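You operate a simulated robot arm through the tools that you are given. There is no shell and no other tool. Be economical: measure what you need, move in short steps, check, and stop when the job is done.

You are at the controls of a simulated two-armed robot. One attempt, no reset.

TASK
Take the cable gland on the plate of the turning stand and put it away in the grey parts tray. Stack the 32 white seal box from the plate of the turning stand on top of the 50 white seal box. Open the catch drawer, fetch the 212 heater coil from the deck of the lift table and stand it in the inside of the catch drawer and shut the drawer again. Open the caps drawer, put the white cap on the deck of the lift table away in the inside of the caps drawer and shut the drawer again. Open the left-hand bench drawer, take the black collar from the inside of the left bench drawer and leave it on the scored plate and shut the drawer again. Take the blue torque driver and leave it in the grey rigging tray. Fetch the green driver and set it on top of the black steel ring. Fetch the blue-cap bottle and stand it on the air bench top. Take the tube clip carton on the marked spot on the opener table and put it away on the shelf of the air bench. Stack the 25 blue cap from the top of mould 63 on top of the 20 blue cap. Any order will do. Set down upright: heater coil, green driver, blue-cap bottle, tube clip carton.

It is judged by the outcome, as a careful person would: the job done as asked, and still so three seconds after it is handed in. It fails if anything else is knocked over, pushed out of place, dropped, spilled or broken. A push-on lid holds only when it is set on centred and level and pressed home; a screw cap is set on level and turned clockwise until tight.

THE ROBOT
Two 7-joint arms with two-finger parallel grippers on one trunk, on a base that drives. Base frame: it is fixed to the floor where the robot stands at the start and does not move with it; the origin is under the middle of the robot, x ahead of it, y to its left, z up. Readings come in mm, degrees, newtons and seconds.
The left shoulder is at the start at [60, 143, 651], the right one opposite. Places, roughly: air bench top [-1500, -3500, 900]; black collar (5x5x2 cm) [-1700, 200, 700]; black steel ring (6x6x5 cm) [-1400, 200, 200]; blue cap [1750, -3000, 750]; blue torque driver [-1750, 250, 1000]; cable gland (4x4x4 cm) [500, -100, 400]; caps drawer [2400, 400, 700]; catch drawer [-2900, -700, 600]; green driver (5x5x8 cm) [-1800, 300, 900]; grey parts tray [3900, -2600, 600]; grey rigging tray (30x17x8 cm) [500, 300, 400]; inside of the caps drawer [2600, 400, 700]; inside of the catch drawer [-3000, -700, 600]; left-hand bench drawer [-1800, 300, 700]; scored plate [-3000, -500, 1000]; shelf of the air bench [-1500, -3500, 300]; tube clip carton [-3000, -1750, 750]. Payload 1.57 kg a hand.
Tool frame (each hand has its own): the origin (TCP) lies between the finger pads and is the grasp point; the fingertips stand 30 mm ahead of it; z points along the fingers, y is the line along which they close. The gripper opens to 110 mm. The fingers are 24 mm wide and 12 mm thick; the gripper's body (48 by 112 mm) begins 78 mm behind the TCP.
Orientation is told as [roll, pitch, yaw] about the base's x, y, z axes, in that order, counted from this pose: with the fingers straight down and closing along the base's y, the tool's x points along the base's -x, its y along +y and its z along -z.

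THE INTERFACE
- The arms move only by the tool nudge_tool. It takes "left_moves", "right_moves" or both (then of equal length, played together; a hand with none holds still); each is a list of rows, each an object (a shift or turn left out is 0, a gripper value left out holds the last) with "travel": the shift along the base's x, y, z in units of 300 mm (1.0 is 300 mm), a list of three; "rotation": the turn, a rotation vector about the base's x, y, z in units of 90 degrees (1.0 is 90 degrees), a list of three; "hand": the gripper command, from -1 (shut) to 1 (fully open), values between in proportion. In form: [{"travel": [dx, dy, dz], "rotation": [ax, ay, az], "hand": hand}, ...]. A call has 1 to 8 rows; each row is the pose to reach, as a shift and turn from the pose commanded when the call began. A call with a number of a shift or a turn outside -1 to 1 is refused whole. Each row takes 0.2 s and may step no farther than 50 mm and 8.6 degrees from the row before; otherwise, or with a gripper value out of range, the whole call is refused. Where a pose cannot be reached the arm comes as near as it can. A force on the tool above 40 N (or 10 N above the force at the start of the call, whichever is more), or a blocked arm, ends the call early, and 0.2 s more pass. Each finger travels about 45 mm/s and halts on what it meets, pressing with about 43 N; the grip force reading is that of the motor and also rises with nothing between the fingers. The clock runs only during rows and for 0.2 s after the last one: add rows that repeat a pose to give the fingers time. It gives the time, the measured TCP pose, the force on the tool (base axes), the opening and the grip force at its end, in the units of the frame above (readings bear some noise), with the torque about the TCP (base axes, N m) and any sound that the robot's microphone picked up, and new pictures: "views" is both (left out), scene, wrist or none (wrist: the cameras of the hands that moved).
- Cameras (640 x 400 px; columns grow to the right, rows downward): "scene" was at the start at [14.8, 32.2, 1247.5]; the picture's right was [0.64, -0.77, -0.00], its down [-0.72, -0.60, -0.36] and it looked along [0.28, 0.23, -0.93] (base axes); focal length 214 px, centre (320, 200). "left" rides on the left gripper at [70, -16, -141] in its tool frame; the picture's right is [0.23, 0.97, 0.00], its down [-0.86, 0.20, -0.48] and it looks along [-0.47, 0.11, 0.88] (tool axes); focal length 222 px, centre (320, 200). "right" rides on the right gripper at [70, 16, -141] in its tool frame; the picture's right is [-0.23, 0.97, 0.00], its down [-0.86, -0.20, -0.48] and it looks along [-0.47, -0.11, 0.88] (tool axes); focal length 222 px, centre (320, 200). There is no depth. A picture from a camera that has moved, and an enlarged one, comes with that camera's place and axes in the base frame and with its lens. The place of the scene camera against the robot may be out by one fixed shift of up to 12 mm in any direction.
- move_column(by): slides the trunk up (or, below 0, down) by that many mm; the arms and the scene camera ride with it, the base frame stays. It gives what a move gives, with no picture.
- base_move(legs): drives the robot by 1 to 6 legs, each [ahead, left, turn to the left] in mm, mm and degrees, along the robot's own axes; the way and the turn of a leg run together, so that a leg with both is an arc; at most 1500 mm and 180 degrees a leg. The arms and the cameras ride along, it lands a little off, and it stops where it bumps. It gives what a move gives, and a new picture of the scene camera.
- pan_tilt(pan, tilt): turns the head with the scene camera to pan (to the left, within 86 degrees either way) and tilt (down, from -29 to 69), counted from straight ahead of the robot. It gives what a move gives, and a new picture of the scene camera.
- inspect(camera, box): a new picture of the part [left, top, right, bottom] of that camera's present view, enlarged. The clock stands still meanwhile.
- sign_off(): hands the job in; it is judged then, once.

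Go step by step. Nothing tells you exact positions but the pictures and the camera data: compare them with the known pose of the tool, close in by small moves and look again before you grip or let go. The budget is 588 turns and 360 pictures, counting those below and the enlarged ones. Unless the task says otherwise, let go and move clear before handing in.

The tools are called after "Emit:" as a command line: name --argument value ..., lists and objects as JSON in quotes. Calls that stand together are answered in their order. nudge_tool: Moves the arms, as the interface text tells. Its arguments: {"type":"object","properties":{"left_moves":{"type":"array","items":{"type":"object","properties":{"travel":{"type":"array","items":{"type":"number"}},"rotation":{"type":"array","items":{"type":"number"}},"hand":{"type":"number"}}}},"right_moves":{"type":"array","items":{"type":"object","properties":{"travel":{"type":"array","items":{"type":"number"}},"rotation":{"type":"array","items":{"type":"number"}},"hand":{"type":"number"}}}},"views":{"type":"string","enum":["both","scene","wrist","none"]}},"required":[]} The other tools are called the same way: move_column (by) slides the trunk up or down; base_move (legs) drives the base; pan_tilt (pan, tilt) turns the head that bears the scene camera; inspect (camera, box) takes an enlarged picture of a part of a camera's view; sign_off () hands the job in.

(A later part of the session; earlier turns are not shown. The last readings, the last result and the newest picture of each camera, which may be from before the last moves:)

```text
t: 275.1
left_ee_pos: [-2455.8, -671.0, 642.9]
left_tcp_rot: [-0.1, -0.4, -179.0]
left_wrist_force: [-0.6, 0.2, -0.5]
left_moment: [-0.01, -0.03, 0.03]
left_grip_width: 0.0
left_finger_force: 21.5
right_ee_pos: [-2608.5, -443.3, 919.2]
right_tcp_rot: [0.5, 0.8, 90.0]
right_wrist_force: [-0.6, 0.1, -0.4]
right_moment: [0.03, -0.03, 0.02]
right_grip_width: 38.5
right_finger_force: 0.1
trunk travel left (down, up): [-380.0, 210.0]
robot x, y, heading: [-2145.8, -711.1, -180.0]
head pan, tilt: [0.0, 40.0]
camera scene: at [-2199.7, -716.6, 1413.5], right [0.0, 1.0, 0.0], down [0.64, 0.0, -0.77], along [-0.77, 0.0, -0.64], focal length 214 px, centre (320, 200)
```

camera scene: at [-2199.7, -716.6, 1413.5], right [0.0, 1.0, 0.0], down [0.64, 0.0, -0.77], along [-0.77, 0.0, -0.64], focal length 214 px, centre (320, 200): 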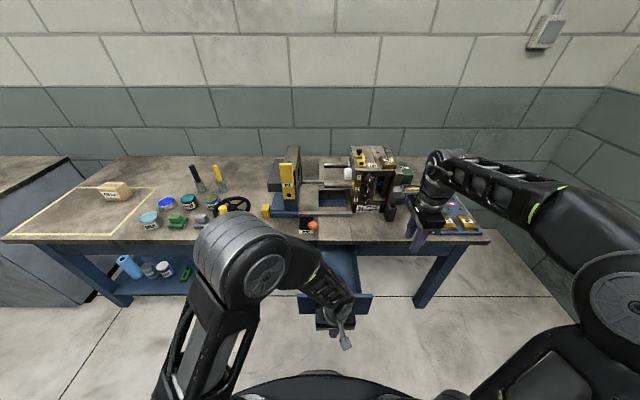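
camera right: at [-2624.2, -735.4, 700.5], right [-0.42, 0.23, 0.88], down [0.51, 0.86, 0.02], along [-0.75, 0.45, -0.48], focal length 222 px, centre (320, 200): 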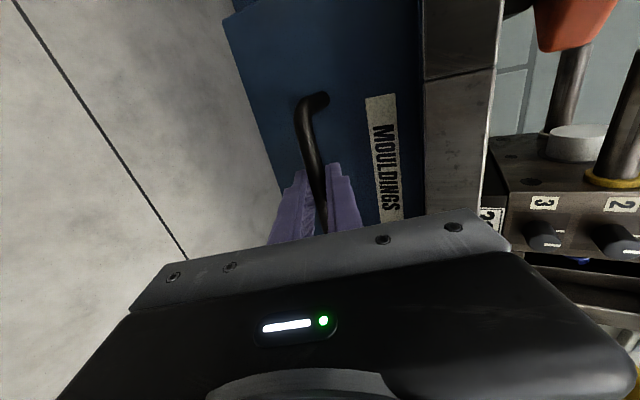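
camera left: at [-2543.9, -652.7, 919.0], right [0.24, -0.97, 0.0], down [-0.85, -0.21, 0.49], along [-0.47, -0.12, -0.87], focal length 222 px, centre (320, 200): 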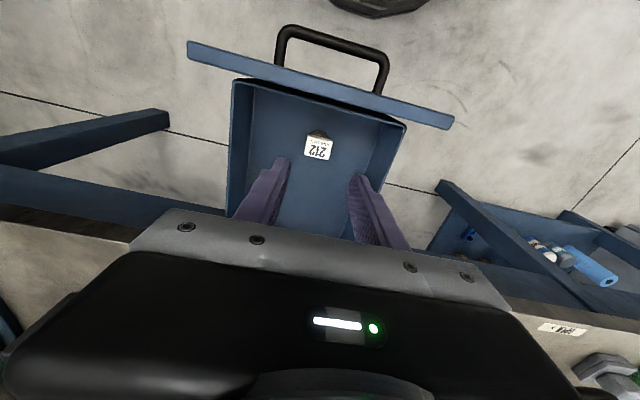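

Emit:
nudge_tool --left_moves '[{"travel": [-0.03, 0, -0.04]}, {"travel": [-0.08, 0, -0.04]}, {"travel": [-0.13, 0, -0.04]}, {"travel": [-0.18, 0, -0.04]}, {"travel": [-0.23, 0, -0.04]}, {"travel": [-0.29, 0, -0.04]}, {"travel": [-0.35, 0, -0.04]}, {"travel": [-0.41, 0, -0.04]}]' --views "scene"

```text
t: 276.9
left_ee_pos: [-2578.5, -671.6, 631.3]
left_tcp_rot: [0.0, -0.5, -179.1]
left_wrist_force: [0.5, 0.1, 0.4]
left_moment: [0.0, 0.02, -0.01]
left_grip_width: 0.1
left_finger_force: 21.6
right_ee_pos: [-2607.6, -442.7, 919.8]
right_tcp_rot: [0.7, 0.8, 90.1]
right_wrist_force: [0.0, -0.7, 0.1]
right_moment: [-0.01, -0.02, -0.01]
right_grip_width: 38.3
right_finger_force: 0.0
trunk travel left (down, up): [-380.0, 210.0]
robot x, y, heading: [-2143.7, -714.4, -179.8]
head pan, tilt: [0.0, 40.0]
camera scene: at [-2199.0, -716.7, 1413.6], right [0.0, 1.0, 0.0], down [0.64, 0.0, -0.77], along [-0.77, 0.0, -0.64], focal length 214 px, centre (320, 200)
```

scene: 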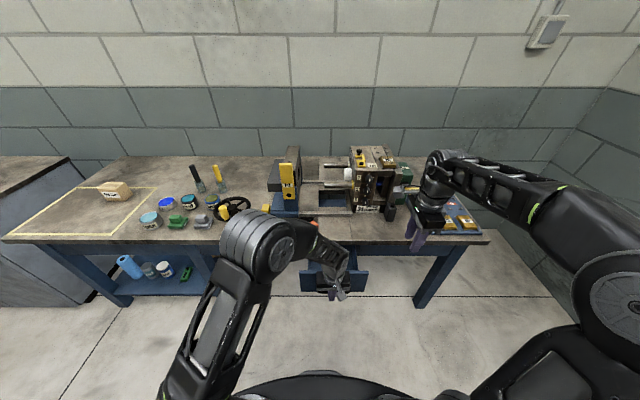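

Emit:
nudge_tool --left_moves '[{"travel": [-0.06, 0, 0]}, {"travel": [-0.12, 0, 0]}, {"travel": [-0.18, 0, 0]}, {"travel": [-0.24, 0, 0]}, {"travel": [-0.3, 0, 0]}, {"travel": [-0.36, 0, 0]}, {"travel": [-0.42, 0, 0]}, {"travel": [-0.46, 0, 0]}]' --views "none"

Emit:
nudge_tool --left_moves '[{"travel": [-0.02, 0, 0]}, {"travel": [-0.04, 0, 0]}, {"travel": [-0.06, 0, 0]}, {"travel": [-0.08, 0, 0]}]' --views "scene"

```text
t: 278.7
left_ee_pos: [-2714.8, -670.5, 631.0]
left_tcp_rot: [-0.1, -0.5, -179.1]
left_wrist_force: [8.9, -1.3, 1.9]
left_moment: [0.18, 0.84, -0.03]
left_grip_width: 0.0
left_finger_force: 21.3
right_ee_pos: [-2606.5, -444.0, 921.2]
right_tcp_rot: [0.6, 0.8, 90.1]
right_wrist_force: [1.3, 0.7, 0.7]
right_moment: [0.02, -0.01, -0.01]
right_grip_width: 38.4
right_finger_force: 0.0
trunk travel left (down, up): [-380.0, 210.0]
robot x, y, heading: [-2144.8, -710.2, -179.7]
head pan, tilt: [0.0, 40.0]
```

```text
t: 279.1
left_ee_pos: [-2714.2, -669.7, 629.0]
left_tcp_rot: [0.1, 0.5, -179.3]
left_wrist_force: [11.9, -1.0, 3.1]
left_moment: [0.05, 1.22, -0.13]
left_grip_width: 0.2
left_finger_force: 21.1
right_ee_pos: [-2606.5, -445.0, 921.3]
right_tcp_rot: [0.6, 0.7, 90.2]
right_wrist_force: [0.5, -0.1, 0.5]
right_moment: [0.01, 0.03, 0.04]
right_grip_width: 38.6
right_finger_force: 0.0
trunk travel left (down, up): [-380.0, 210.0]
robot x, y, heading: [-2142.5, -710.8, -180.1]
head pan, tilt: [0.0, 40.0]
stopped in row 2 (left hand): the force on the tool passed its limit (the readings are from after the stop); the commanded pose is now the measured one
camera scene: at [-2196.5, -716.9, 1413.7], right [0.0, 1.0, 0.0], down [0.64, 0.0, -0.77], along [-0.77, 0.0, -0.64], focal length 214 px, centre (320, 200)
```

scene: 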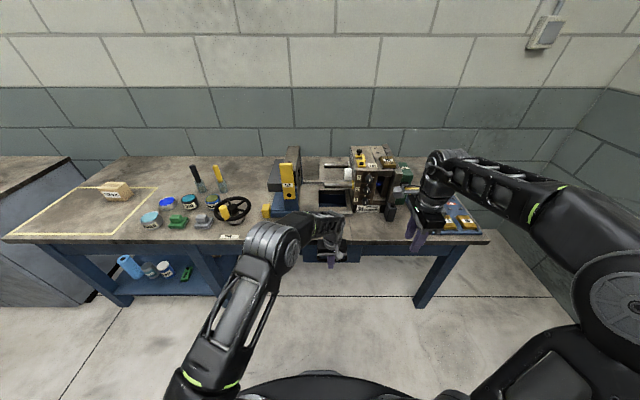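

Emit:
nudge_tool --left_moves '[{"travel": [0.1, 0, 0]}, {"travel": [0.25, 0, -0.05]}, {"travel": [0.4, 0, -0.1]}]' --views "wrist"

Emit:
inspect --camera "scene" --box '[270, 210, 410, 290]'

```text
t: 279.9
left_ee_pos: [-2597.0, -670.2, 599.0]
left_tcp_rot: [0.3, 0.2, -179.1]
left_wrist_force: [-0.4, -0.1, 0.3]
left_moment: [0.0, 0.03, 0.02]
left_grip_width: 0.0
left_finger_force: 20.6
right_ee_pos: [-2606.1, -444.0, 920.6]
right_tcp_rot: [0.7, 0.9, 90.1]
right_wrist_force: [-0.4, -0.1, 0.6]
right_moment: [0.0, 0.03, 0.03]
right_grip_width: 38.5
right_finger_force: 0.1
trunk travel left (down, up): [-380.0, 210.0]
robot x, y, heading: [-2147.0, -711.1, -179.7]
head pan, tilt: [0.0, 40.0]
camera left: at [-2528.6, -653.0, 740.7], right [0.24, -0.97, 0.0], down [-0.85, -0.21, 0.48], along [-0.46, -0.12, -0.88], focal length 222 px, centre (320, 200)
```

left: 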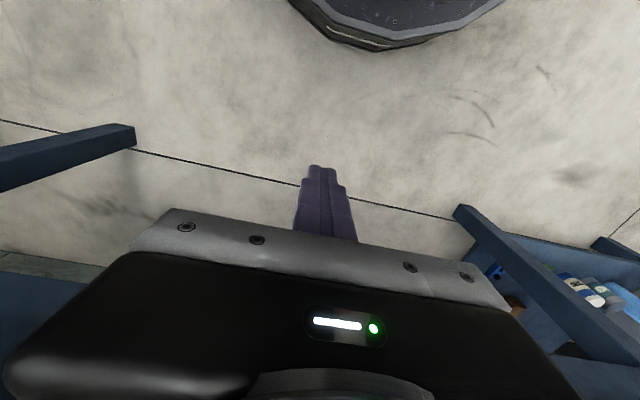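

```text
4.57 times, centred on (340, 250) of scene
camera zoom: at [-2198.0, -716.7, 1413.6], right [0.0, 1.0, 0.0], down [0.64, 0.0, -0.77], along [-0.77, 0.0, -0.64], focal length 980 px, centre (229, -29)
```

zoom: 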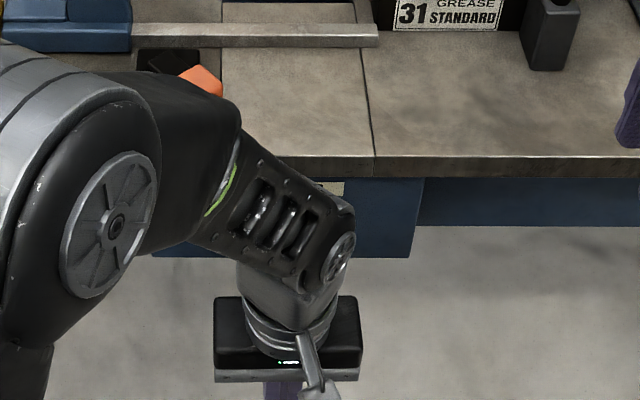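

Emit:
nudge_tool --left_moves '[{"travel": [-0.02, 0, 0.06], "rotation": [0, 0.09, 0]}, {"travel": [-0.04, 0, 0.12], "rotation": [0, 0.18, 0]}, {"travel": [-0.1, 0, 0.15], "rotation": [0, 0.28, 0]}, {"travel": [-0.2, 0, 0.15], "rotation": [0, 0.28, 0]}, {"travel": [-0.3, 0, 0.15], "rotation": [0, 0.28, 0]}, {"travel": [-0.36, 0, 0.15], "rotation": [0, 0.28, 0]}]' --views "wrist"

```text
refused: row 3 steps farther than a row can; nothing moved
```

Emit:
nudge_tool --left_moves '[{"travel": [-0.02, 0, 0.06], "rotation": [0, 0.09, 0]}, {"travel": [-0.04, 0, 0.12], "rotation": [0, 0.18, 0]}, {"travel": [-0.1, 0, 0.15], "rotation": [0, 0.27, 0]}, {"travel": [-0.2, 0, 0.15], "rotation": [0, 0.27, 0]}, {"travel": [-0.3, 0, 0.15], "rotation": [0, 0.27, 0]}, {"travel": [-0.36, 0, 0.15], "rotation": [0, 0.27, 0]}, {"travel": [-0.4, 0, 0.15], "rotation": [0, 0.27, 0]}, {"travel": [-0.44, 0, 0.15], "rotation": [0, 0.27, 0]}]' --views "wrist"

```text
t: 281.8
left_ee_pos: [-2723.8, -671.9, 644.7]
left_tcp_rot: [0.0, -23.9, -179.1]
left_wrist_force: [27.6, -3.2, 12.4]
left_moment: [0.25, -0.36, 0.11]
left_grip_width: 0.0
left_finger_force: 21.3
right_ee_pos: [-2605.4, -444.1, 920.3]
right_tcp_rot: [0.6, 0.8, 90.1]
right_wrist_force: [-0.8, 0.0, -0.9]
right_moment: [-0.02, -0.02, -0.06]
right_grip_width: 38.5
right_finger_force: 0.0
trunk travel left (down, up): [-380.0, 210.0]
robot x, y, heading: [-2146.5, -715.1, -179.8]
head pan, tilt: [0.0, 40.0]
camera left: at [-2604.8, -653.5, 745.8], right [0.22, -0.97, -0.09], down [-0.59, -0.21, 0.78], along [-0.78, -0.12, -0.62], focal length 222 px, centre (320, 200)
```

left: 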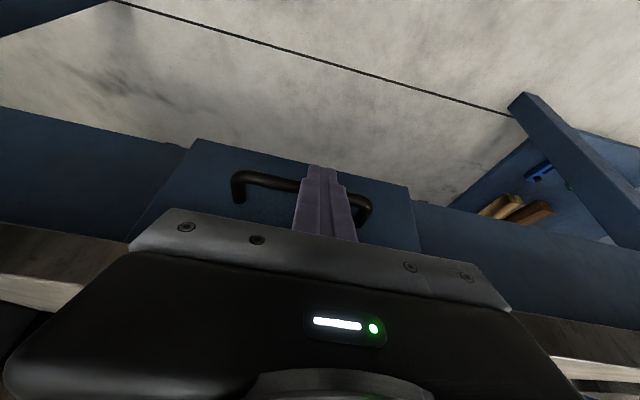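

Drawer is shut. Retreat, straighten both hands and move along the table toward the carton.

Emit:
nudge_tool --left_moves '[{"travel": [0.1, -0.02, 0]}, {"travel": [0.22, -0.08, 0.06], "rotation": [0, -0.06, 0]}, {"travel": [0.34, -0.16, 0.12], "rotation": [0, -0.12, 0]}, {"travel": [0.46, -0.24, 0.2], "rotation": [0, -0.18, 0]}, {"travel": [0.58, -0.32, 0.28], "rotation": [0, -0.24, 0]}, {"travel": [0.7, -0.4, 0.35], "rotation": [0, -0.265, 0]}, {"travel": [0.8, -0.48, 0.42], "rotation": [0, -0.265, 0]}, {"travel": [0.88, -0.58, 0.48], "rotation": [0, -0.265, 0]}]' --right_moves '[{"travel": [0.08, 0, 0], "rotation": [0, 0, 0.09]}, {"travel": [0.16, 0, 0], "rotation": [0, 0, 0.18]}, {"travel": [0.24, 0, 0], "rotation": [0, 0, 0.27]}, {"travel": [0.32, 0, 0], "rotation": [0, 0, 0.36]}, {"travel": [0.38, 0, 0], "rotation": [0, 0, 0.45]}, {"travel": [0.4, 0, 0], "rotation": [0, 0, 0.54]}, {"travel": [0.42, 0, 0], "rotation": [0, 0, 0.63]}, {"travel": [0.44, 0, 0], "rotation": [0, 0, 0.72]}]' --views "none"

Emit:
nudge_tool --right_moves '[{"rotation": [0, 0, 0.09]}, {"rotation": [0, 0, 0.18]}, {"rotation": [0, 0, 0.27]}]' --views "none"

Emit:
inspect --camera "scene" --box '[290, 140, 410, 280]'

Emit:
base_move --legs '[[-150, 0, 0], [0, 900, 0]]'

```text
t: 283.6
left_ee_pos: [-2465.0, -845.4, 788.6]
left_tcp_rot: [0.3, -0.1, -179.2]
left_wrist_force: [0.2, -0.3, 0.1]
left_moment: [0.0, 0.08, 0.0]
left_grip_width: 0.3
left_finger_force: 21.3
right_ee_pos: [-2475.5, -444.4, 920.2]
right_tcp_rot: [0.6, 0.6, 155.2]
right_wrist_force: [0.3, 0.5, 0.9]
right_moment: [-0.03, -0.02, 0.02]
right_grip_width: 38.6
right_finger_force: 0.1
trunk travel left (down, up): [-380.0, 210.0]
robot x, y, heading: [-2145.9, -709.5, -179.7]
head pan, tilt: [0.0, 40.0]
```

```text
t: 284.4
left_ee_pos: [-2465.7, -845.3, 789.4]
left_tcp_rot: [0.2, -0.2, -179.0]
left_wrist_force: [0.0, 0.4, -0.4]
left_moment: [-0.03, 0.0, 0.01]
left_grip_width: 0.0
left_finger_force: 21.0
right_ee_pos: [-2474.7, -443.7, 919.6]
right_tcp_rot: [0.6, 0.8, 179.3]
right_wrist_force: [0.7, 0.6, 0.0]
right_moment: [-0.02, -0.02, -0.01]
right_grip_width: 38.7
right_finger_force: 0.0
trunk travel left (down, up): [-380.0, 210.0]
robot x, y, heading: [-2144.1, -711.1, -180.1]
head pan, tilt: [0.0, 40.0]
```

```text
2.86 times, centred on (350, 210) of scene
camera zoom: at [-2198.1, -716.8, 1413.6], right [0.0, 1.0, 0.0], down [0.64, 0.0, -0.77], along [-0.77, 0.0, -0.64], focal length 613 px, centre (234, 171)
```

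zoom: 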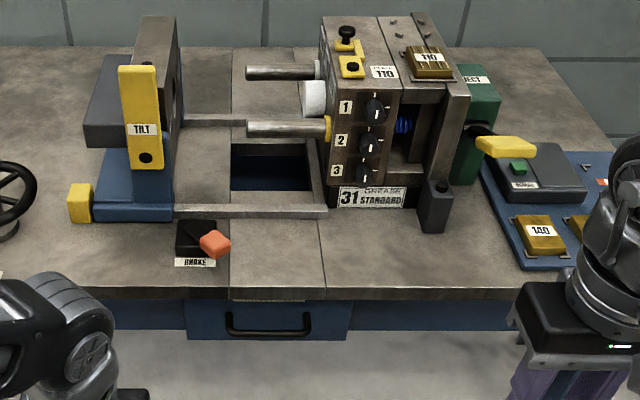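

```text
t: 288.0
left_ee_pos: [-2311.7, -1236.2, 788.4]
left_tcp_rot: [0.3, -0.3, -169.5]
left_wrist_force: [0.3, -0.1, 0.1]
left_moment: [0.0, 0.01, 0.02]
left_grip_width: 0.1
left_finger_force: 21.3
right_ee_pos: [-2388.9, -842.1, 919.8]
right_tcp_rot: [0.6, 0.8, -171.2]
right_wrist_force: [0.6, 0.3, -0.2]
right_moment: [0.01, -0.01, 0.03]
right_grip_width: 38.5
right_finger_force: 0.0
trunk travel left (down, up): [-380.0, 210.0]
robot x, y, heading: [-2021.3, -1052.3, -170.2]
head pan, tilt: [0.0, 40.0]
stopped in leg 2: the robot was blocked; the commanded pose is now the measured one
camera scene: at [-2070.7, -1064.8, 1413.6], right [-0.17, 0.98, 0.0], down [0.63, 0.11, -0.77], along [-0.75, -0.13, -0.64], focal length 214 px, centre (320, 200)
```

scene: 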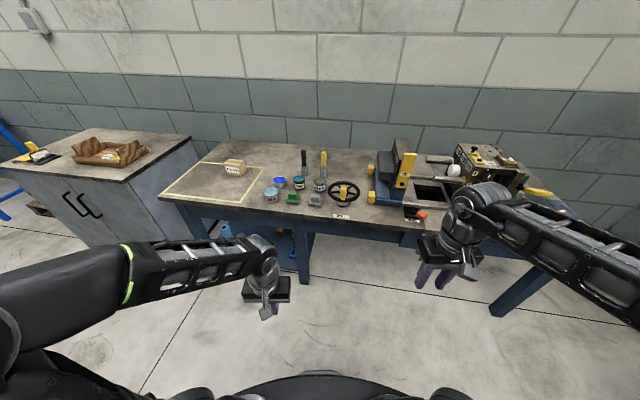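

The base bumped the dark bin at the left rear. I'll check it and steer clear.

Emit:
base_move --legs '[[120, -60, -9.8]]'

Emit:
pan_tilt --pan 80 --tilt 40

```text
t: 289.3
left_ee_pos: [-2464.6, -1134.1, 789.2]
left_tcp_rot: [0.2, -0.2, -179.4]
left_wrist_force: [-0.1, 0.3, 0.1]
left_moment: [-0.05, -0.01, 0.02]
left_grip_width: 0.1
left_finger_force: 21.3
right_ee_pos: [-2474.3, -732.3, 919.4]
right_tcp_rot: [0.6, 0.8, 179.0]
right_wrist_force: [0.5, 0.2, -0.3]
right_moment: [0.0, 0.01, -0.01]
right_grip_width: 38.2
right_finger_force: 0.1
trunk travel left (down, up): [-380.0, 210.0]
robot x, y, heading: [-2145.8, -1002.5, -179.8]
head pan, tilt: [0.0, 40.0]
camera scene: at [-2197.4, -1006.7, 1413.6], right [0.0, 1.0, 0.0], down [0.64, 0.0, -0.77], along [-0.77, 0.0, -0.64], focal length 214 px, centre (320, 200)
```

scene: 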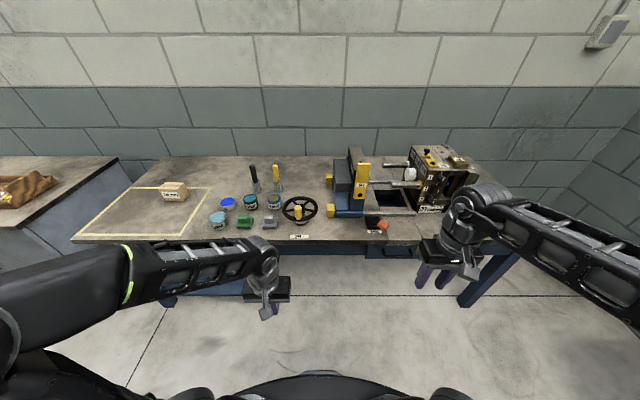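

```text
t: 290.8
left_ee_pos: [-2463.7, -1134.4, 788.4]
left_tcp_rot: [0.2, -0.2, -179.5]
left_wrist_force: [-1.0, 0.1, -0.1]
left_moment: [0.0, -0.02, 0.0]
left_grip_width: 0.3
left_finger_force: 21.0
right_ee_pos: [-2472.2, -733.6, 921.0]
right_tcp_rot: [0.6, 0.7, 179.1]
right_wrist_force: [0.3, 0.3, 0.5]
right_moment: [-0.03, -0.03, -0.01]
right_grip_width: 38.6
right_finger_force: 0.1
trunk travel left (down, up): [-380.0, 210.0]
robot x, y, heading: [-2144.6, -1004.0, -179.9]
head pan, tilt: [80.0, 40.0]
camera scene: at [-2126.4, -1090.8, 1413.6], right [-0.98, 0.17, 0.0], down [0.11, 0.63, -0.77], along [-0.13, -0.75, -0.64], focal length 214 px, centre (320, 200)
```

scene: 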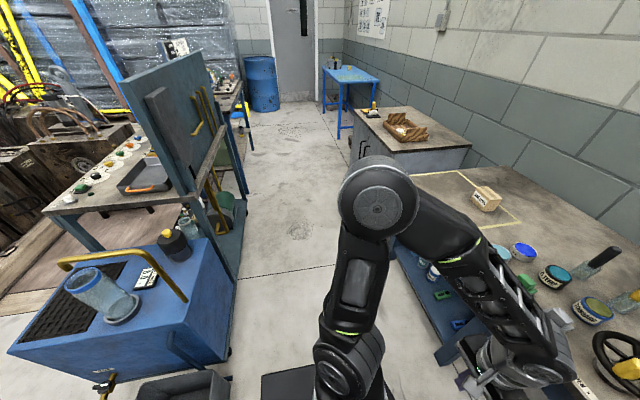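

The bin seems to have been pushed from about y=-1175 to -1380. I'll return to the earlier vantage pose and compare pictures.

Emit:
base_move --legs '[[0, -290, 0], [-1400, 0, 0], [-314, 0, 0], [-100, -310, 1.7]]'

Emit:
move_column --by -130

Emit:
pan_tilt --pan 0 --tilt 20

```text
t: 303.0
left_ee_pos: [-637.6, -528.4, 789.1]
left_tcp_rot: [0.4, -0.2, -177.4]
left_wrist_force: [0.6, -0.5, 0.9]
left_moment: [-0.01, 0.0, 0.02]
left_grip_width: 0.2
left_finger_force: 21.3
right_ee_pos: [-660.8, -127.5, 920.4]
right_tcp_rot: [0.5, 0.8, -179.0]
right_wrist_force: [-0.1, -0.1, 0.6]
right_moment: [-0.02, -0.02, -0.01]
right_grip_width: 38.3
right_finger_force: 0.0
trunk travel left (down, up): [-380.0, 210.0]
robot x, y, heading: [-324.3, -385.1, -178.0]
head pan, tilt: [80.0, 40.0]
camera scene: at [-301.9, -472.9, 1413.6], right [-0.99, 0.14, 0.0], down [0.09, 0.64, -0.77], along [-0.11, -0.76, -0.64], focal length 214 px, centre (320, 200)
```

scene: 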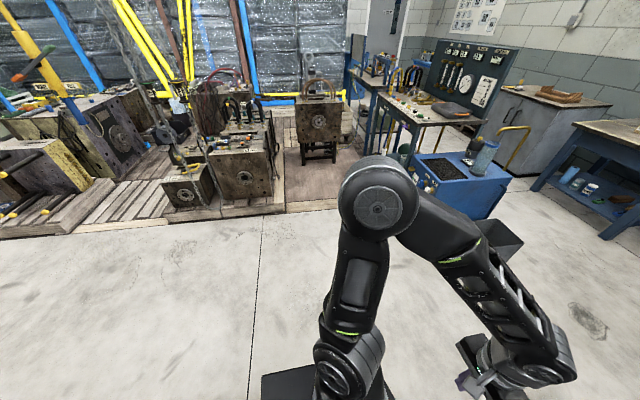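

```text
t: 304.6
left_ee_pos: [-638.6, -528.4, 658.8]
left_tcp_rot: [0.3, -0.2, -177.5]
left_wrist_force: [0.8, -0.1, 0.5]
left_moment: [0.01, -0.04, -0.02]
left_grip_width: 0.1
left_finger_force: 20.8
right_ee_pos: [-660.7, -128.3, 789.8]
right_tcp_rot: [0.6, 0.8, -179.0]
right_wrist_force: [0.2, -0.2, -0.2]
right_moment: [-0.03, 0.0, -0.01]
right_grip_width: 38.4
right_finger_force: 0.1
trunk travel left (down, up): [-250.0, 340.0]
robot x, y, heading: [-320.4, -387.9, -177.9]
head pan, tilt: [80.0, 40.0]
```

```text
t: 306.1
left_ee_pos: [-638.4, -528.4, 660.0]
left_tcp_rot: [0.1, -0.3, -177.4]
left_wrist_force: [-0.6, -0.4, -0.7]
left_moment: [0.03, 0.02, 0.0]
left_grip_width: 0.0
left_finger_force: 21.7
right_ee_pos: [-659.6, -127.3, 789.7]
right_tcp_rot: [0.6, 0.8, -179.0]
right_wrist_force: [0.2, 0.1, -0.4]
right_moment: [-0.02, -0.02, 0.02]
right_grip_width: 38.6
right_finger_force: 0.2
trunk travel left (down, up): [-250.0, 340.0]
robot x, y, heading: [-322.4, -386.8, -177.6]
head pan, tilt: [0.0, 20.0]
camera scene: at [-383.3, -392.6, 1315.0], right [-0.04, 1.0, 0.0], down [0.34, 0.01, -0.94], along [-0.94, -0.03, -0.34], focal length 214 px, centre (320, 200)
```

scene: 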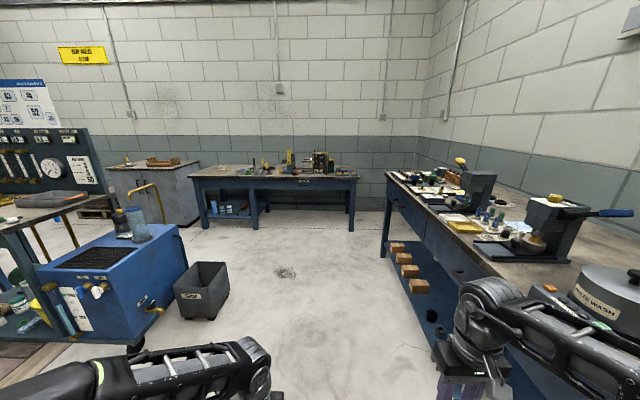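

The bin has not moved (same picture as before). Now go face the left bench for the bottle and tools.

Emit:
base_move --legs '[[0, 130, 0], [730, 0, 0], [0, 0, -92.4]]'

Emit:
pan_tilt --pan 0 --tilt 30

Emit:
inspect --camera "scene" --box '[0, 60, 320, 380]'

Emit:
inspect --camera "scene" --box '[240, 60, 640, 380]'

```text
t: 314.8
left_ee_pos: [-1176.4, -220.1, 659.2]
left_tcp_rot: [0.0, -0.2, 90.5]
left_wrist_force: [-0.8, -0.2, 0.0]
left_moment: [0.02, -0.02, 0.01]
left_grip_width: 0.0
left_finger_force: 21.0
right_ee_pos: [-774.5, -214.3, 790.9]
right_tcp_rot: [0.7, 0.9, 88.8]
right_wrist_force: [-0.5, -0.6, -0.6]
right_moment: [-0.01, -0.03, -0.02]
right_grip_width: 38.4
right_finger_force: 0.0
trunk travel left (down, up): [-250.0, 340.0]
robot x, y, heading: [-1045.7, -541.5, 89.9]
head pan, tilt: [0.0, 20.0]
camera scene: at [-1044.3, -482.4, 1315.0], right [1.0, 0.0, 0.0], down [0.0, -0.34, -0.94], along [0.0, 0.94, -0.34], focal length 214 px, centre (320, 200)
```

scene: 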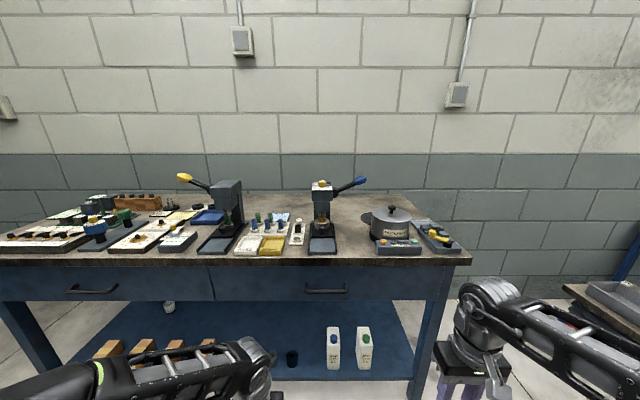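

```text
t: 315.6
left_ee_pos: [-1176.5, -219.3, 659.8]
left_tcp_rot: [0.3, -0.3, 90.4]
left_wrist_force: [0.4, -0.1, 0.1]
left_moment: [-0.02, 0.01, -0.04]
left_grip_width: 0.0
left_finger_force: 21.5
right_ee_pos: [-773.4, -213.9, 791.8]
right_tcp_rot: [0.6, 0.8, 88.8]
right_wrist_force: [0.7, 0.3, -0.5]
right_moment: [0.03, -0.03, -0.02]
right_grip_width: 38.4
right_finger_force: 0.0
trunk travel left (down, up): [-250.0, 340.0]
robot x, y, heading: [-1047.3, -543.4, 89.7]
head pan, tilt: [0.0, 30.0]
camera scene: at [-1044.3, -485.0, 1299.0], right [1.0, 0.0, 0.0], down [0.0, -0.5, -0.87], along [0.0, 0.87, -0.5], focal length 214 px, centre (320, 200)
```

scene: 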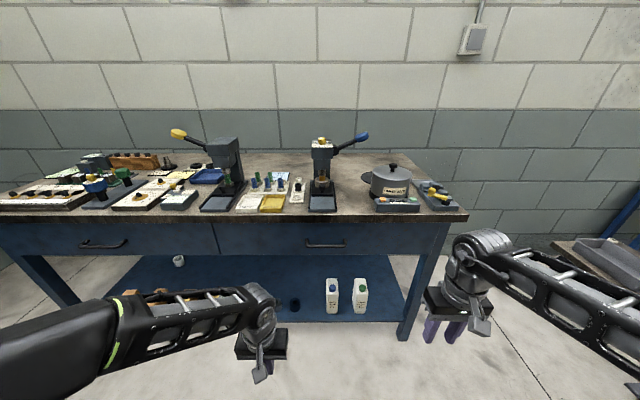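

```text
1.25 times, centred on (160, 220) of scene
camera zoom: at [-1044.3, -485.0, 1299.0], right [1.0, 0.0, 0.0], down [0.0, -0.5, -0.87], along [0.0, 0.87, -0.5], focal length 268 px, centre (520, 175)
```

zoom: 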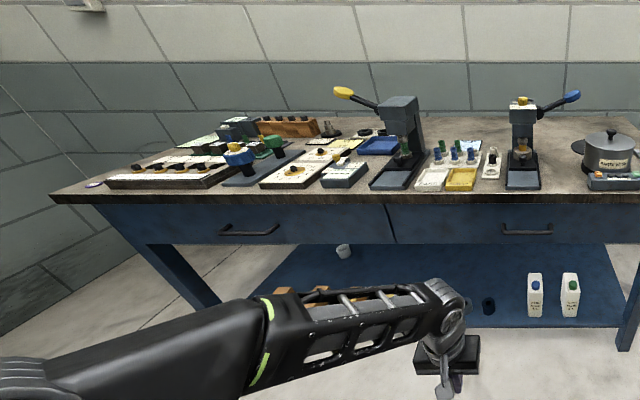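

```text
1.25 times, centred on (440, 220) of scene
camera zoom: at [-1044.3, -485.0, 1299.0], right [1.0, 0.0, 0.0], down [0.0, -0.5, -0.87], along [0.0, 0.87, -0.5], focal length 268 px, centre (170, 175)
```

zoom: 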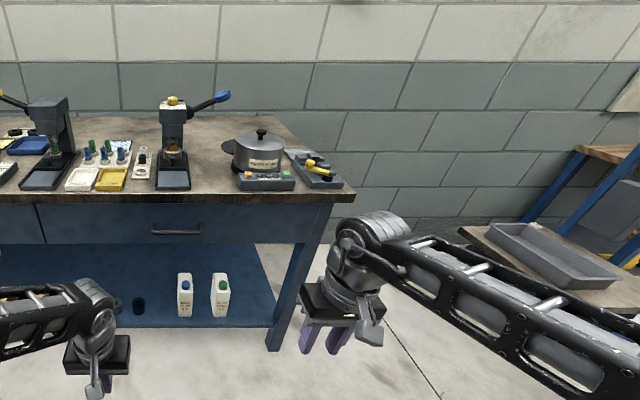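

The blue-cap bottle stands on the lower shelf (about 250 mm tall) near [-979,224]. Lower the trunk and turn the right hand horizontal for a front grasp.

Emit:
move_column --by -200

Emit:
nudge_tool --right_moves '[{"travel": [-0.08, -0.03, -0.08], "rotation": [0.09, 0, 0], "hand": 0.6}, {"travel": [-0.16, -0.06, -0.16], "rotation": [0.18, 0, 0], "hand": 0.6}, {"travel": [-0.24, -0.06, -0.24], "rotation": [0.27, 0, 0], "hand": 0.6}, {"travel": [-0.32, -0.03, -0.32], "rotation": [0.36, 0, 0], "hand": 0.6}, {"travel": [-0.4, 0, -0.4], "rotation": [0.45, 0, 0], "hand": 0.6}, {"travel": [-0.48, 0.05, -0.48], "rotation": [0.54, 0, 0], "hand": 0.6}, {"travel": [-0.56, 0.1, -0.56], "rotation": [0.63, 0, 0], "hand": 0.6}, {"travel": [-0.64, 0.15, -0.64], "rotation": [0.72, 0, 0], "hand": 0.6}]' --views "none"

Emit:
nudge_tool --right_moves '[{"travel": [0, 0.05, -0.06], "rotation": [0.09, 0, 0]}, {"travel": [0, 0.1, -0.12], "rotation": [0.18, 0, 0]}, {"travel": [-0.02, 0.15, -0.18], "rotation": [0.275, 0, 0]}]' --views "both"

```text
t: 317.7
left_ee_pos: [-1175.5, -220.8, 459.1]
left_tcp_rot: [0.3, -0.2, 90.4]
left_wrist_force: [-0.2, 0.1, -0.3]
left_moment: [-0.02, 0.01, -0.01]
left_grip_width: 0.0
left_finger_force: 20.7
right_ee_pos: [-773.7, -214.1, 589.2]
right_tcp_rot: [0.6, 0.8, 88.7]
right_wrist_force: [-0.7, 0.5, 0.1]
right_moment: [0.04, -0.01, 0.0]
right_grip_width: 38.7
right_finger_force: 0.1
trunk travel left (down, up): [-50.0, 540.0]
robot x, y, heading: [-1046.5, -544.8, 89.9]
head pan, tilt: [0.0, 30.0]
```

```text
t: 319.5
left_ee_pos: [-1175.7, -220.4, 457.8]
left_tcp_rot: [0.3, -0.3, 90.4]
left_wrist_force: [0.4, -0.5, 1.1]
left_moment: [0.05, 0.01, -0.02]
left_grip_width: 0.0
left_finger_force: 21.1
right_ee_pos: [-1019.8, -128.1, 365.8]
right_tcp_rot: [5.3, -64.5, 85.1]
right_wrist_force: [0.7, 0.3, 1.0]
right_moment: [-0.02, 0.01, -0.03]
right_grip_width: 87.9
right_finger_force: 0.1
right hand out of reach, approached as far as the arm can: row 3, 4, 5, 6, 7, 8
trunk travel left (down, up): [-50.0, 540.0]
robot x, y, heading: [-1049.0, -542.3, 90.0]
head pan, tilt: [0.0, 30.0]
```

```text
t: 320.5
left_ee_pos: [-1175.4, -220.2, 459.1]
left_tcp_rot: [0.3, -0.3, 90.3]
left_wrist_force: [1.1, -0.8, 0.5]
left_moment: [0.0, -0.01, 0.01]
left_grip_width: 0.2
left_finger_force: 21.0
right_ee_pos: [-1012.1, -55.9, 343.1]
right_tcp_rot: [164.4, -85.4, -75.2]
right_wrist_force: [0.6, -0.5, 0.6]
right_moment: [0.0, 0.0, -0.02]
right_grip_width: 88.2
right_finger_force: 0.1
trunk travel left (down, up): [-50.0, 540.0]
robot x, y, heading: [-1046.4, -542.3, 89.8]
head pan, tilt: [0.0, 30.0]
stopped in row 3 (right hand): the arm was blocked; the commanded pose is now the measured one
camera scene: at [-1044.4, -485.0, 1099.0], right [1.0, 0.0, 0.0], down [0.0, -0.5, -0.87], along [0.0, 0.87, -0.5], focal length 214 px, centre (320, 200)
camera right: at [-1031.7, -191.2, 264.9], right [-0.97, 0.0, 0.25], down [0.21, -0.55, 0.81], along [0.13, 0.84, 0.53], focal length 222 px, centre (320, 200)
```

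scene: 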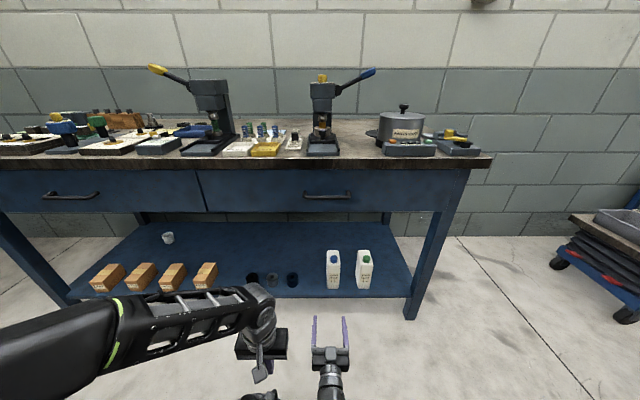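
right: 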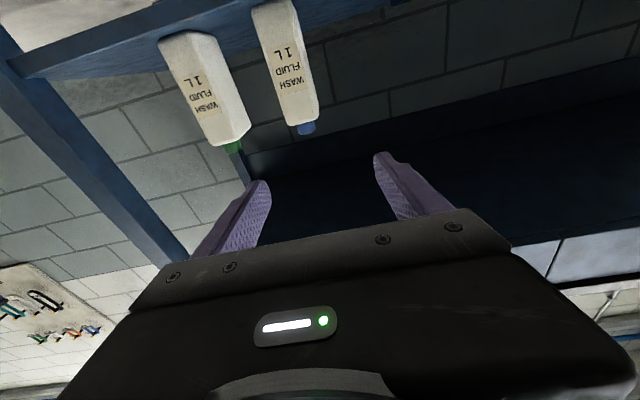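

Emit:
inspect --camera "right" --box '[140, 0, 400, 160]'

Emit:
inspect --camera "scene" --box '[240, 220, 440, 330]'

```text
2.46 times, centred on (270, 80) of right
camera zoom: at [-1031.7, -191.2, 264.9], right [-0.97, 0.0, 0.25], down [0.21, -0.55, 0.81], along [0.13, 0.84, 0.53], focal length 547 px, centre (443, 495)
```

zoom: 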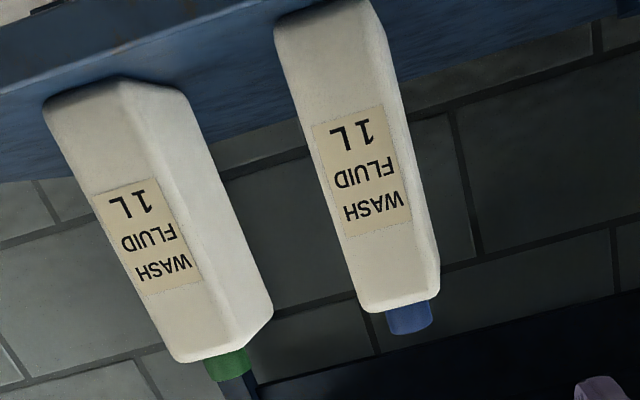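

```text
3.20 times, centred on (340, 275) of scene
camera zoom: at [-1044.4, -485.0, 1099.0], right [1.0, 0.0, 0.0], down [0.0, -0.5, -0.87], along [0.0, 0.87, -0.5], focal length 686 px, centre (256, -40)
```

zoom: 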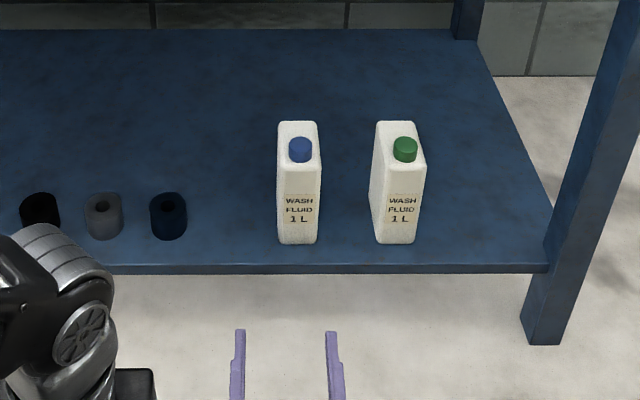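

Bottle located: x≈-982, front face y≈225, standing on z≈181, about 62 mm wide. Align and approach from the front.

Emit:
nudge_tool --right_moves '[{"travel": [0.04, 0.1, 0], "rotation": [-0.025, 0, 0], "hand": 0.8}, {"travel": [0.08, 0.22, -0.06], "rotation": [-0.05, 0, 0], "hand": 0.8}, {"travel": [0.1, 0.34, -0.14], "rotation": [-0.05, 0, 0], "hand": 0.8}, {"travel": [0.1, 0.45, -0.227], "rotation": [-0.05, 0, 0], "hand": 0.8}]' --views "both"

Emit:
inspect --camera "scene" --box '[260, 220, 400, 330]'

```text
t: 320.9
left_ee_pos: [-1174.0, -216.2, 459.4]
left_tcp_rot: [-0.1, -0.9, 91.1]
left_wrist_force: [-1.5, 0.9, -0.5]
left_moment: [-0.09, -0.22, -0.11]
left_grip_width: 0.2
left_finger_force: 21.5
right_ee_pos: [-1007.2, -34.7, 343.2]
right_tcp_rot: [153.8, -87.0, -64.2]
right_wrist_force: [-0.8, 0.5, -0.2]
right_moment: [0.03, 0.0, -0.01]
right_grip_width: 99.0
right_finger_force: 0.0
trunk travel left (down, up): [-50.0, 540.0]
robot x, y, heading: [-1045.6, -541.0, 89.9]
head pan, tilt: [0.0, 30.0]
stopped in row 1 (left hand): the force on the tool passed its limit (the readings are from after the stop); the commanded pose is now the measured one
camera scene: at [-1044.4, -485.0, 1099.0], right [1.0, 0.0, 0.0], down [0.0, -0.5, -0.87], along [0.0, 0.87, -0.5], focal length 214 px, centre (320, 200)
camera right: at [-1025.5, -172.7, 269.4], right [-0.97, 0.0, 0.25], down [0.21, -0.52, 0.83], along [0.13, 0.85, 0.5], focal length 222 px, centre (320, 200)
```

scene: 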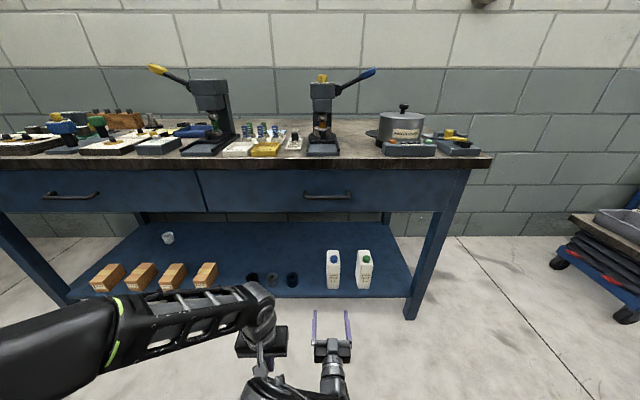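
right: 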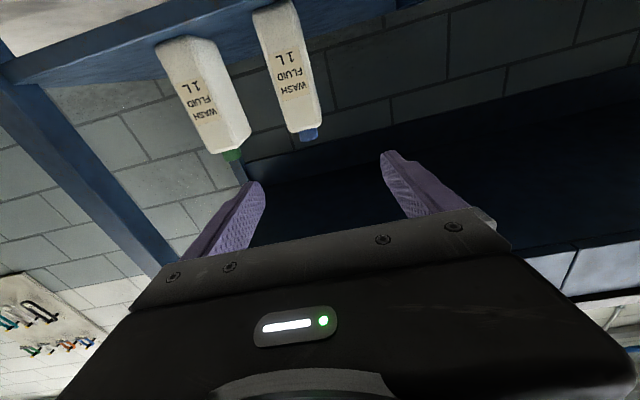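

```text
3.64 times, centred on (330, 275) of scene
camera zoom: at [-1044.4, -485.0, 1099.0], right [1.0, 0.0, 0.0], down [0.0, -0.5, -0.87], along [0.0, 0.87, -0.5], focal length 780 px, centre (284, -73)
```

zoom: 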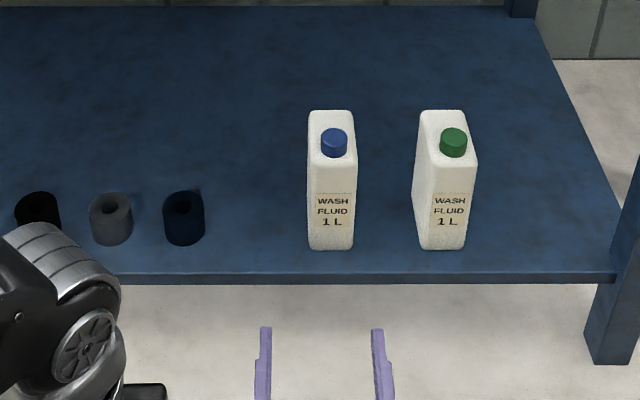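

The right wrist touched the left hand; move the left hand out of the way.

Emit:
nudge_tool --left_moves '[{"travel": [-0.12, -0.02, 0.08]}, {"travel": [-0.25, -0.04, 0.16]}, {"travel": [-0.38, -0.06, 0.24]}, {"travel": [-0.5, -0.08, 0.32]}, {"travel": [-0.6, -0.1, 0.4]}]' --views "none"

Emit:
nudge_tool --right_moves '[{"travel": [0.04, 0.1, -0.05], "rotation": [-0.02, 0, 0], "hand": 0.8}, {"travel": [0.08, 0.22, -0.1], "rotation": [-0.03, 0, 0], "hand": 0.8}, {"travel": [0.085, 0.34, -0.16], "rotation": [-0.03, 0, 0], "hand": 0.8}, {"travel": [0.085, 0.45, -0.227], "rotation": [-0.03, 0, 0], "hand": 0.8}]' --views "both"

Emit:
inspect --camera "scene" --box '[260, 220, 400, 330]'

```text
t: 322.1
left_ee_pos: [-1356.2, -246.8, 579.2]
left_tcp_rot: [-0.1, -0.8, 91.1]
left_wrist_force: [0.4, 0.3, 0.5]
left_moment: [-0.01, -0.05, 0.04]
left_grip_width: 0.1
left_finger_force: 21.2
right_ee_pos: [-1004.5, -34.3, 343.7]
right_tcp_rot: [154.0, -87.0, -64.5]
right_wrist_force: [0.1, -0.8, -0.8]
right_moment: [0.0, 0.04, -0.01]
right_grip_width: 99.2
right_finger_force: 0.2
trunk travel left (down, up): [-50.0, 540.0]
robot x, y, heading: [-1049.8, -545.3, 89.8]
head pan, tilt: [0.0, 30.0]
```

```text
t: 323.1
left_ee_pos: [-1355.1, -246.9, 580.9]
left_tcp_rot: [-0.1, -0.9, 91.1]
left_wrist_force: [-0.3, -0.8, 0.4]
left_moment: [0.01, -0.01, -0.03]
left_grip_width: 0.0
left_finger_force: 21.2
right_ee_pos: [-981.1, 101.3, 276.5]
right_tcp_rot: [88.4, -88.8, 1.2]
right_wrist_force: [0.3, -0.1, 0.2]
right_moment: [-0.03, 0.04, 0.01]
right_grip_width: 98.8
right_finger_force: 0.0
trunk travel left (down, up): [-50.0, 540.0]
robot x, y, heading: [-1044.6, -541.9, 89.8]
head pan, tilt: [0.0, 30.0]
camera scene: at [-1044.5, -485.2, 1099.0], right [1.0, 0.0, 0.0], down [0.0, -0.5, -0.87], along [0.0, 0.87, -0.5], focal length 214 px, centre (320, 200)
camera right: at [-1000.2, -40.7, 208.3], right [-0.97, 0.01, 0.25], down [0.21, -0.48, 0.85], along [0.13, 0.88, 0.46], focal length 222 px, centre (320, 200)
```

scene: 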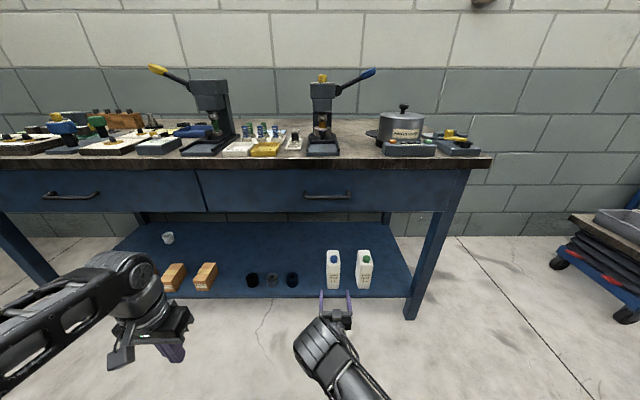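
right: 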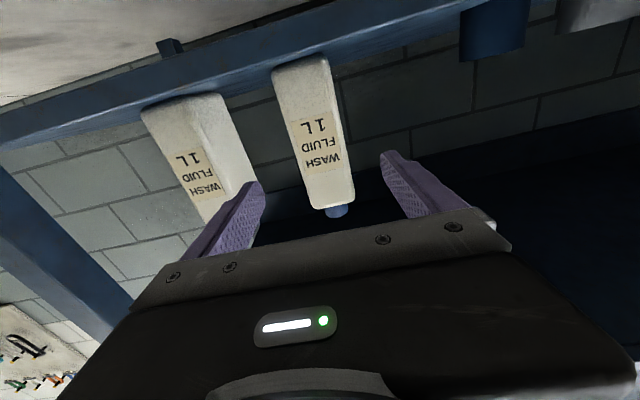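

```text
3.64 times, centred on (330, 275) of scene
camera zoom: at [-1044.5, -485.2, 1099.0], right [1.0, 0.0, 0.0], down [0.0, -0.5, -0.87], along [0.0, 0.87, -0.5], focal length 780 px, centre (284, -73)
```

zoom: 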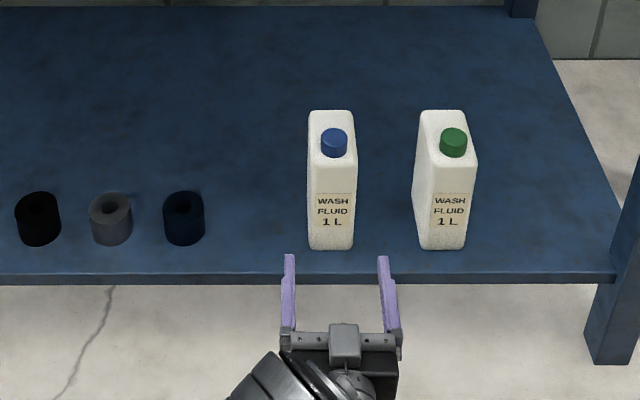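

Emit:
nudge_tool --right_moves '[{"travel": [0, 0.15, 0]}, {"travel": [0, 0.3, 0]}, {"travel": [0, 0.42, 0]}, {"travel": [0, 0.5, 0]}]' --views "wrist"

Emit:
inspect --camera "scene" --box '[280, 230, 380, 310]'

```text
t: 324.1
left_ee_pos: [-1354.8, -246.5, 579.8]
left_tcp_rot: [-0.1, -0.8, 91.2]
left_wrist_force: [-0.1, -0.1, 0.9]
left_moment: [0.0, -0.01, -0.01]
left_grip_width: 0.0
left_finger_force: 21.3
right_ee_pos: [-981.6, 252.1, 277.5]
right_tcp_rot: [91.0, -88.8, -1.5]
right_wrist_force: [0.6, 0.0, -0.4]
right_moment: [-0.03, 0.01, -0.01]
right_grip_width: 99.1
right_finger_force: 0.0
trunk travel left (down, up): [-50.0, 540.0]
robot x, y, heading: [-1049.5, -542.0, 90.0]
head pan, tilt: [0.0, 30.0]
camera right: at [-1000.3, 109.9, 208.8], right [-0.97, 0.01, 0.25], down [0.21, -0.48, 0.85], along [0.13, 0.88, 0.46], focal length 222 px, centre (320, 200)
```

right: 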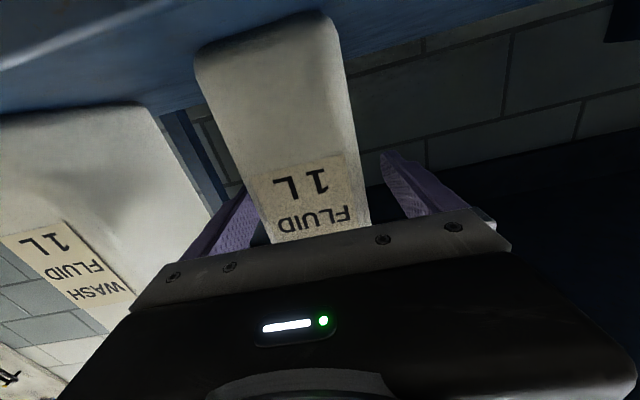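

```text
5.00 times, centred on (330, 270) of scene
camera zoom: at [-1044.4, -485.0, 1099.0], right [1.0, 0.0, 0.0], down [0.0, -0.5, -0.87], along [0.0, 0.87, -0.5], focal length 1072 px, centre (270, -150)
```

zoom: 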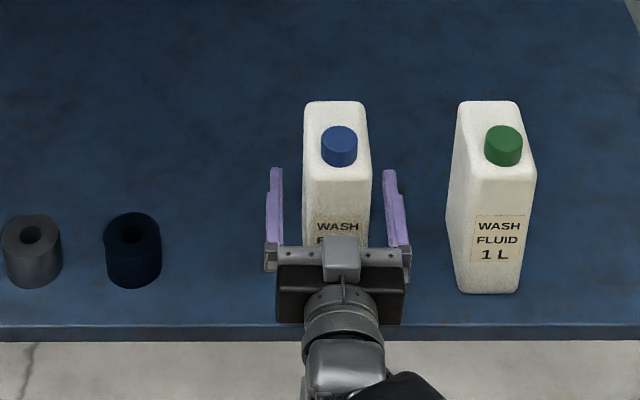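

Emit:
nudge_tool --right_moves '[{"hand": -1}, {"hand": -1}, {"hand": -1}, {"hand": -1}, {"hand": -1}]' --views "none"

Emit:
nudge_tool --right_moves '[{"travel": [0, 0, 0.04]}, {"travel": [0, 0, 0.08]}, {"travel": [0, -0.1, 0.1]}, {"travel": [0, -0.22, 0.1]}, {"travel": [0, -0.34, 0.1]}, {"travel": [0, -0.46, 0.1]}]' --views "both"

```text
t: 325.3
left_ee_pos: [-1355.0, -246.5, 581.1]
left_tcp_rot: [0.0, -0.9, 91.1]
left_wrist_force: [-0.5, -0.8, 0.2]
left_moment: [-0.01, 0.01, 0.02]
left_grip_width: 0.2
left_finger_force: 20.9
right_ee_pos: [-979.3, 251.6, 277.0]
right_tcp_rot: [89.5, -88.8, 0.1]
right_wrist_force: [4.0, 1.8, 2.1]
right_moment: [-0.17, -0.59, 0.12]
right_grip_width: 60.4
right_finger_force: 39.5
trunk travel left (down, up): [-50.0, 540.0]
robot x, y, heading: [-1045.5, -543.6, 89.7]
head pan, tilt: [0.0, 30.0]
```

```text
t: 326.7
left_ee_pos: [-1353.4, -245.7, 579.8]
left_tcp_rot: [-0.1, -0.8, 91.1]
left_wrist_force: [0.0, -0.5, -0.1]
left_moment: [-0.04, 0.01, -0.01]
left_grip_width: 0.1
left_finger_force: 21.8
right_ee_pos: [-980.7, 113.3, 306.2]
right_tcp_rot: [88.7, -88.7, 0.7]
right_wrist_force: [0.5, 1.1, -9.9]
right_moment: [-0.07, 0.01, 0.03]
right_grip_width: 59.7
right_finger_force: 42.6
trunk travel left (down, up): [-50.0, 540.0]
robot x, y, heading: [-1045.2, -541.4, 89.9]
head pan, tilt: [0.0, 30.0]
camera scene: at [-1044.1, -484.1, 1098.9], right [1.0, 0.0, 0.0], down [0.0, -0.5, -0.87], along [0.0, 0.87, -0.5], focal length 214 px, centre (320, 200)
camera right: at [-999.4, -28.6, 238.1], right [-0.97, 0.01, 0.25], down [0.22, -0.48, 0.85], along [0.13, 0.88, 0.46], focal length 222 px, centre (320, 200)
```

scene: 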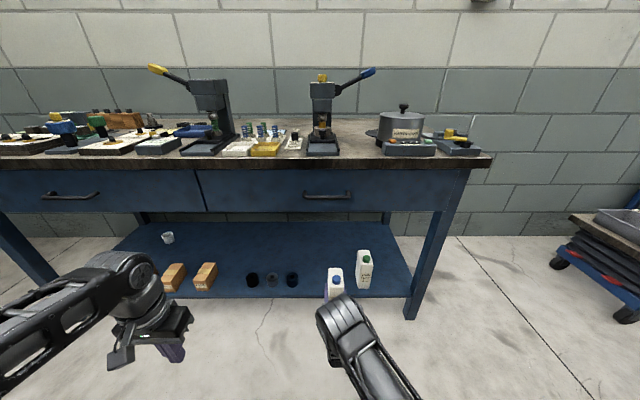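
right: 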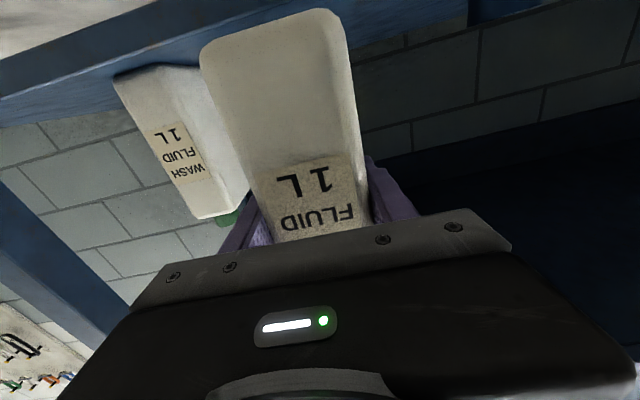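

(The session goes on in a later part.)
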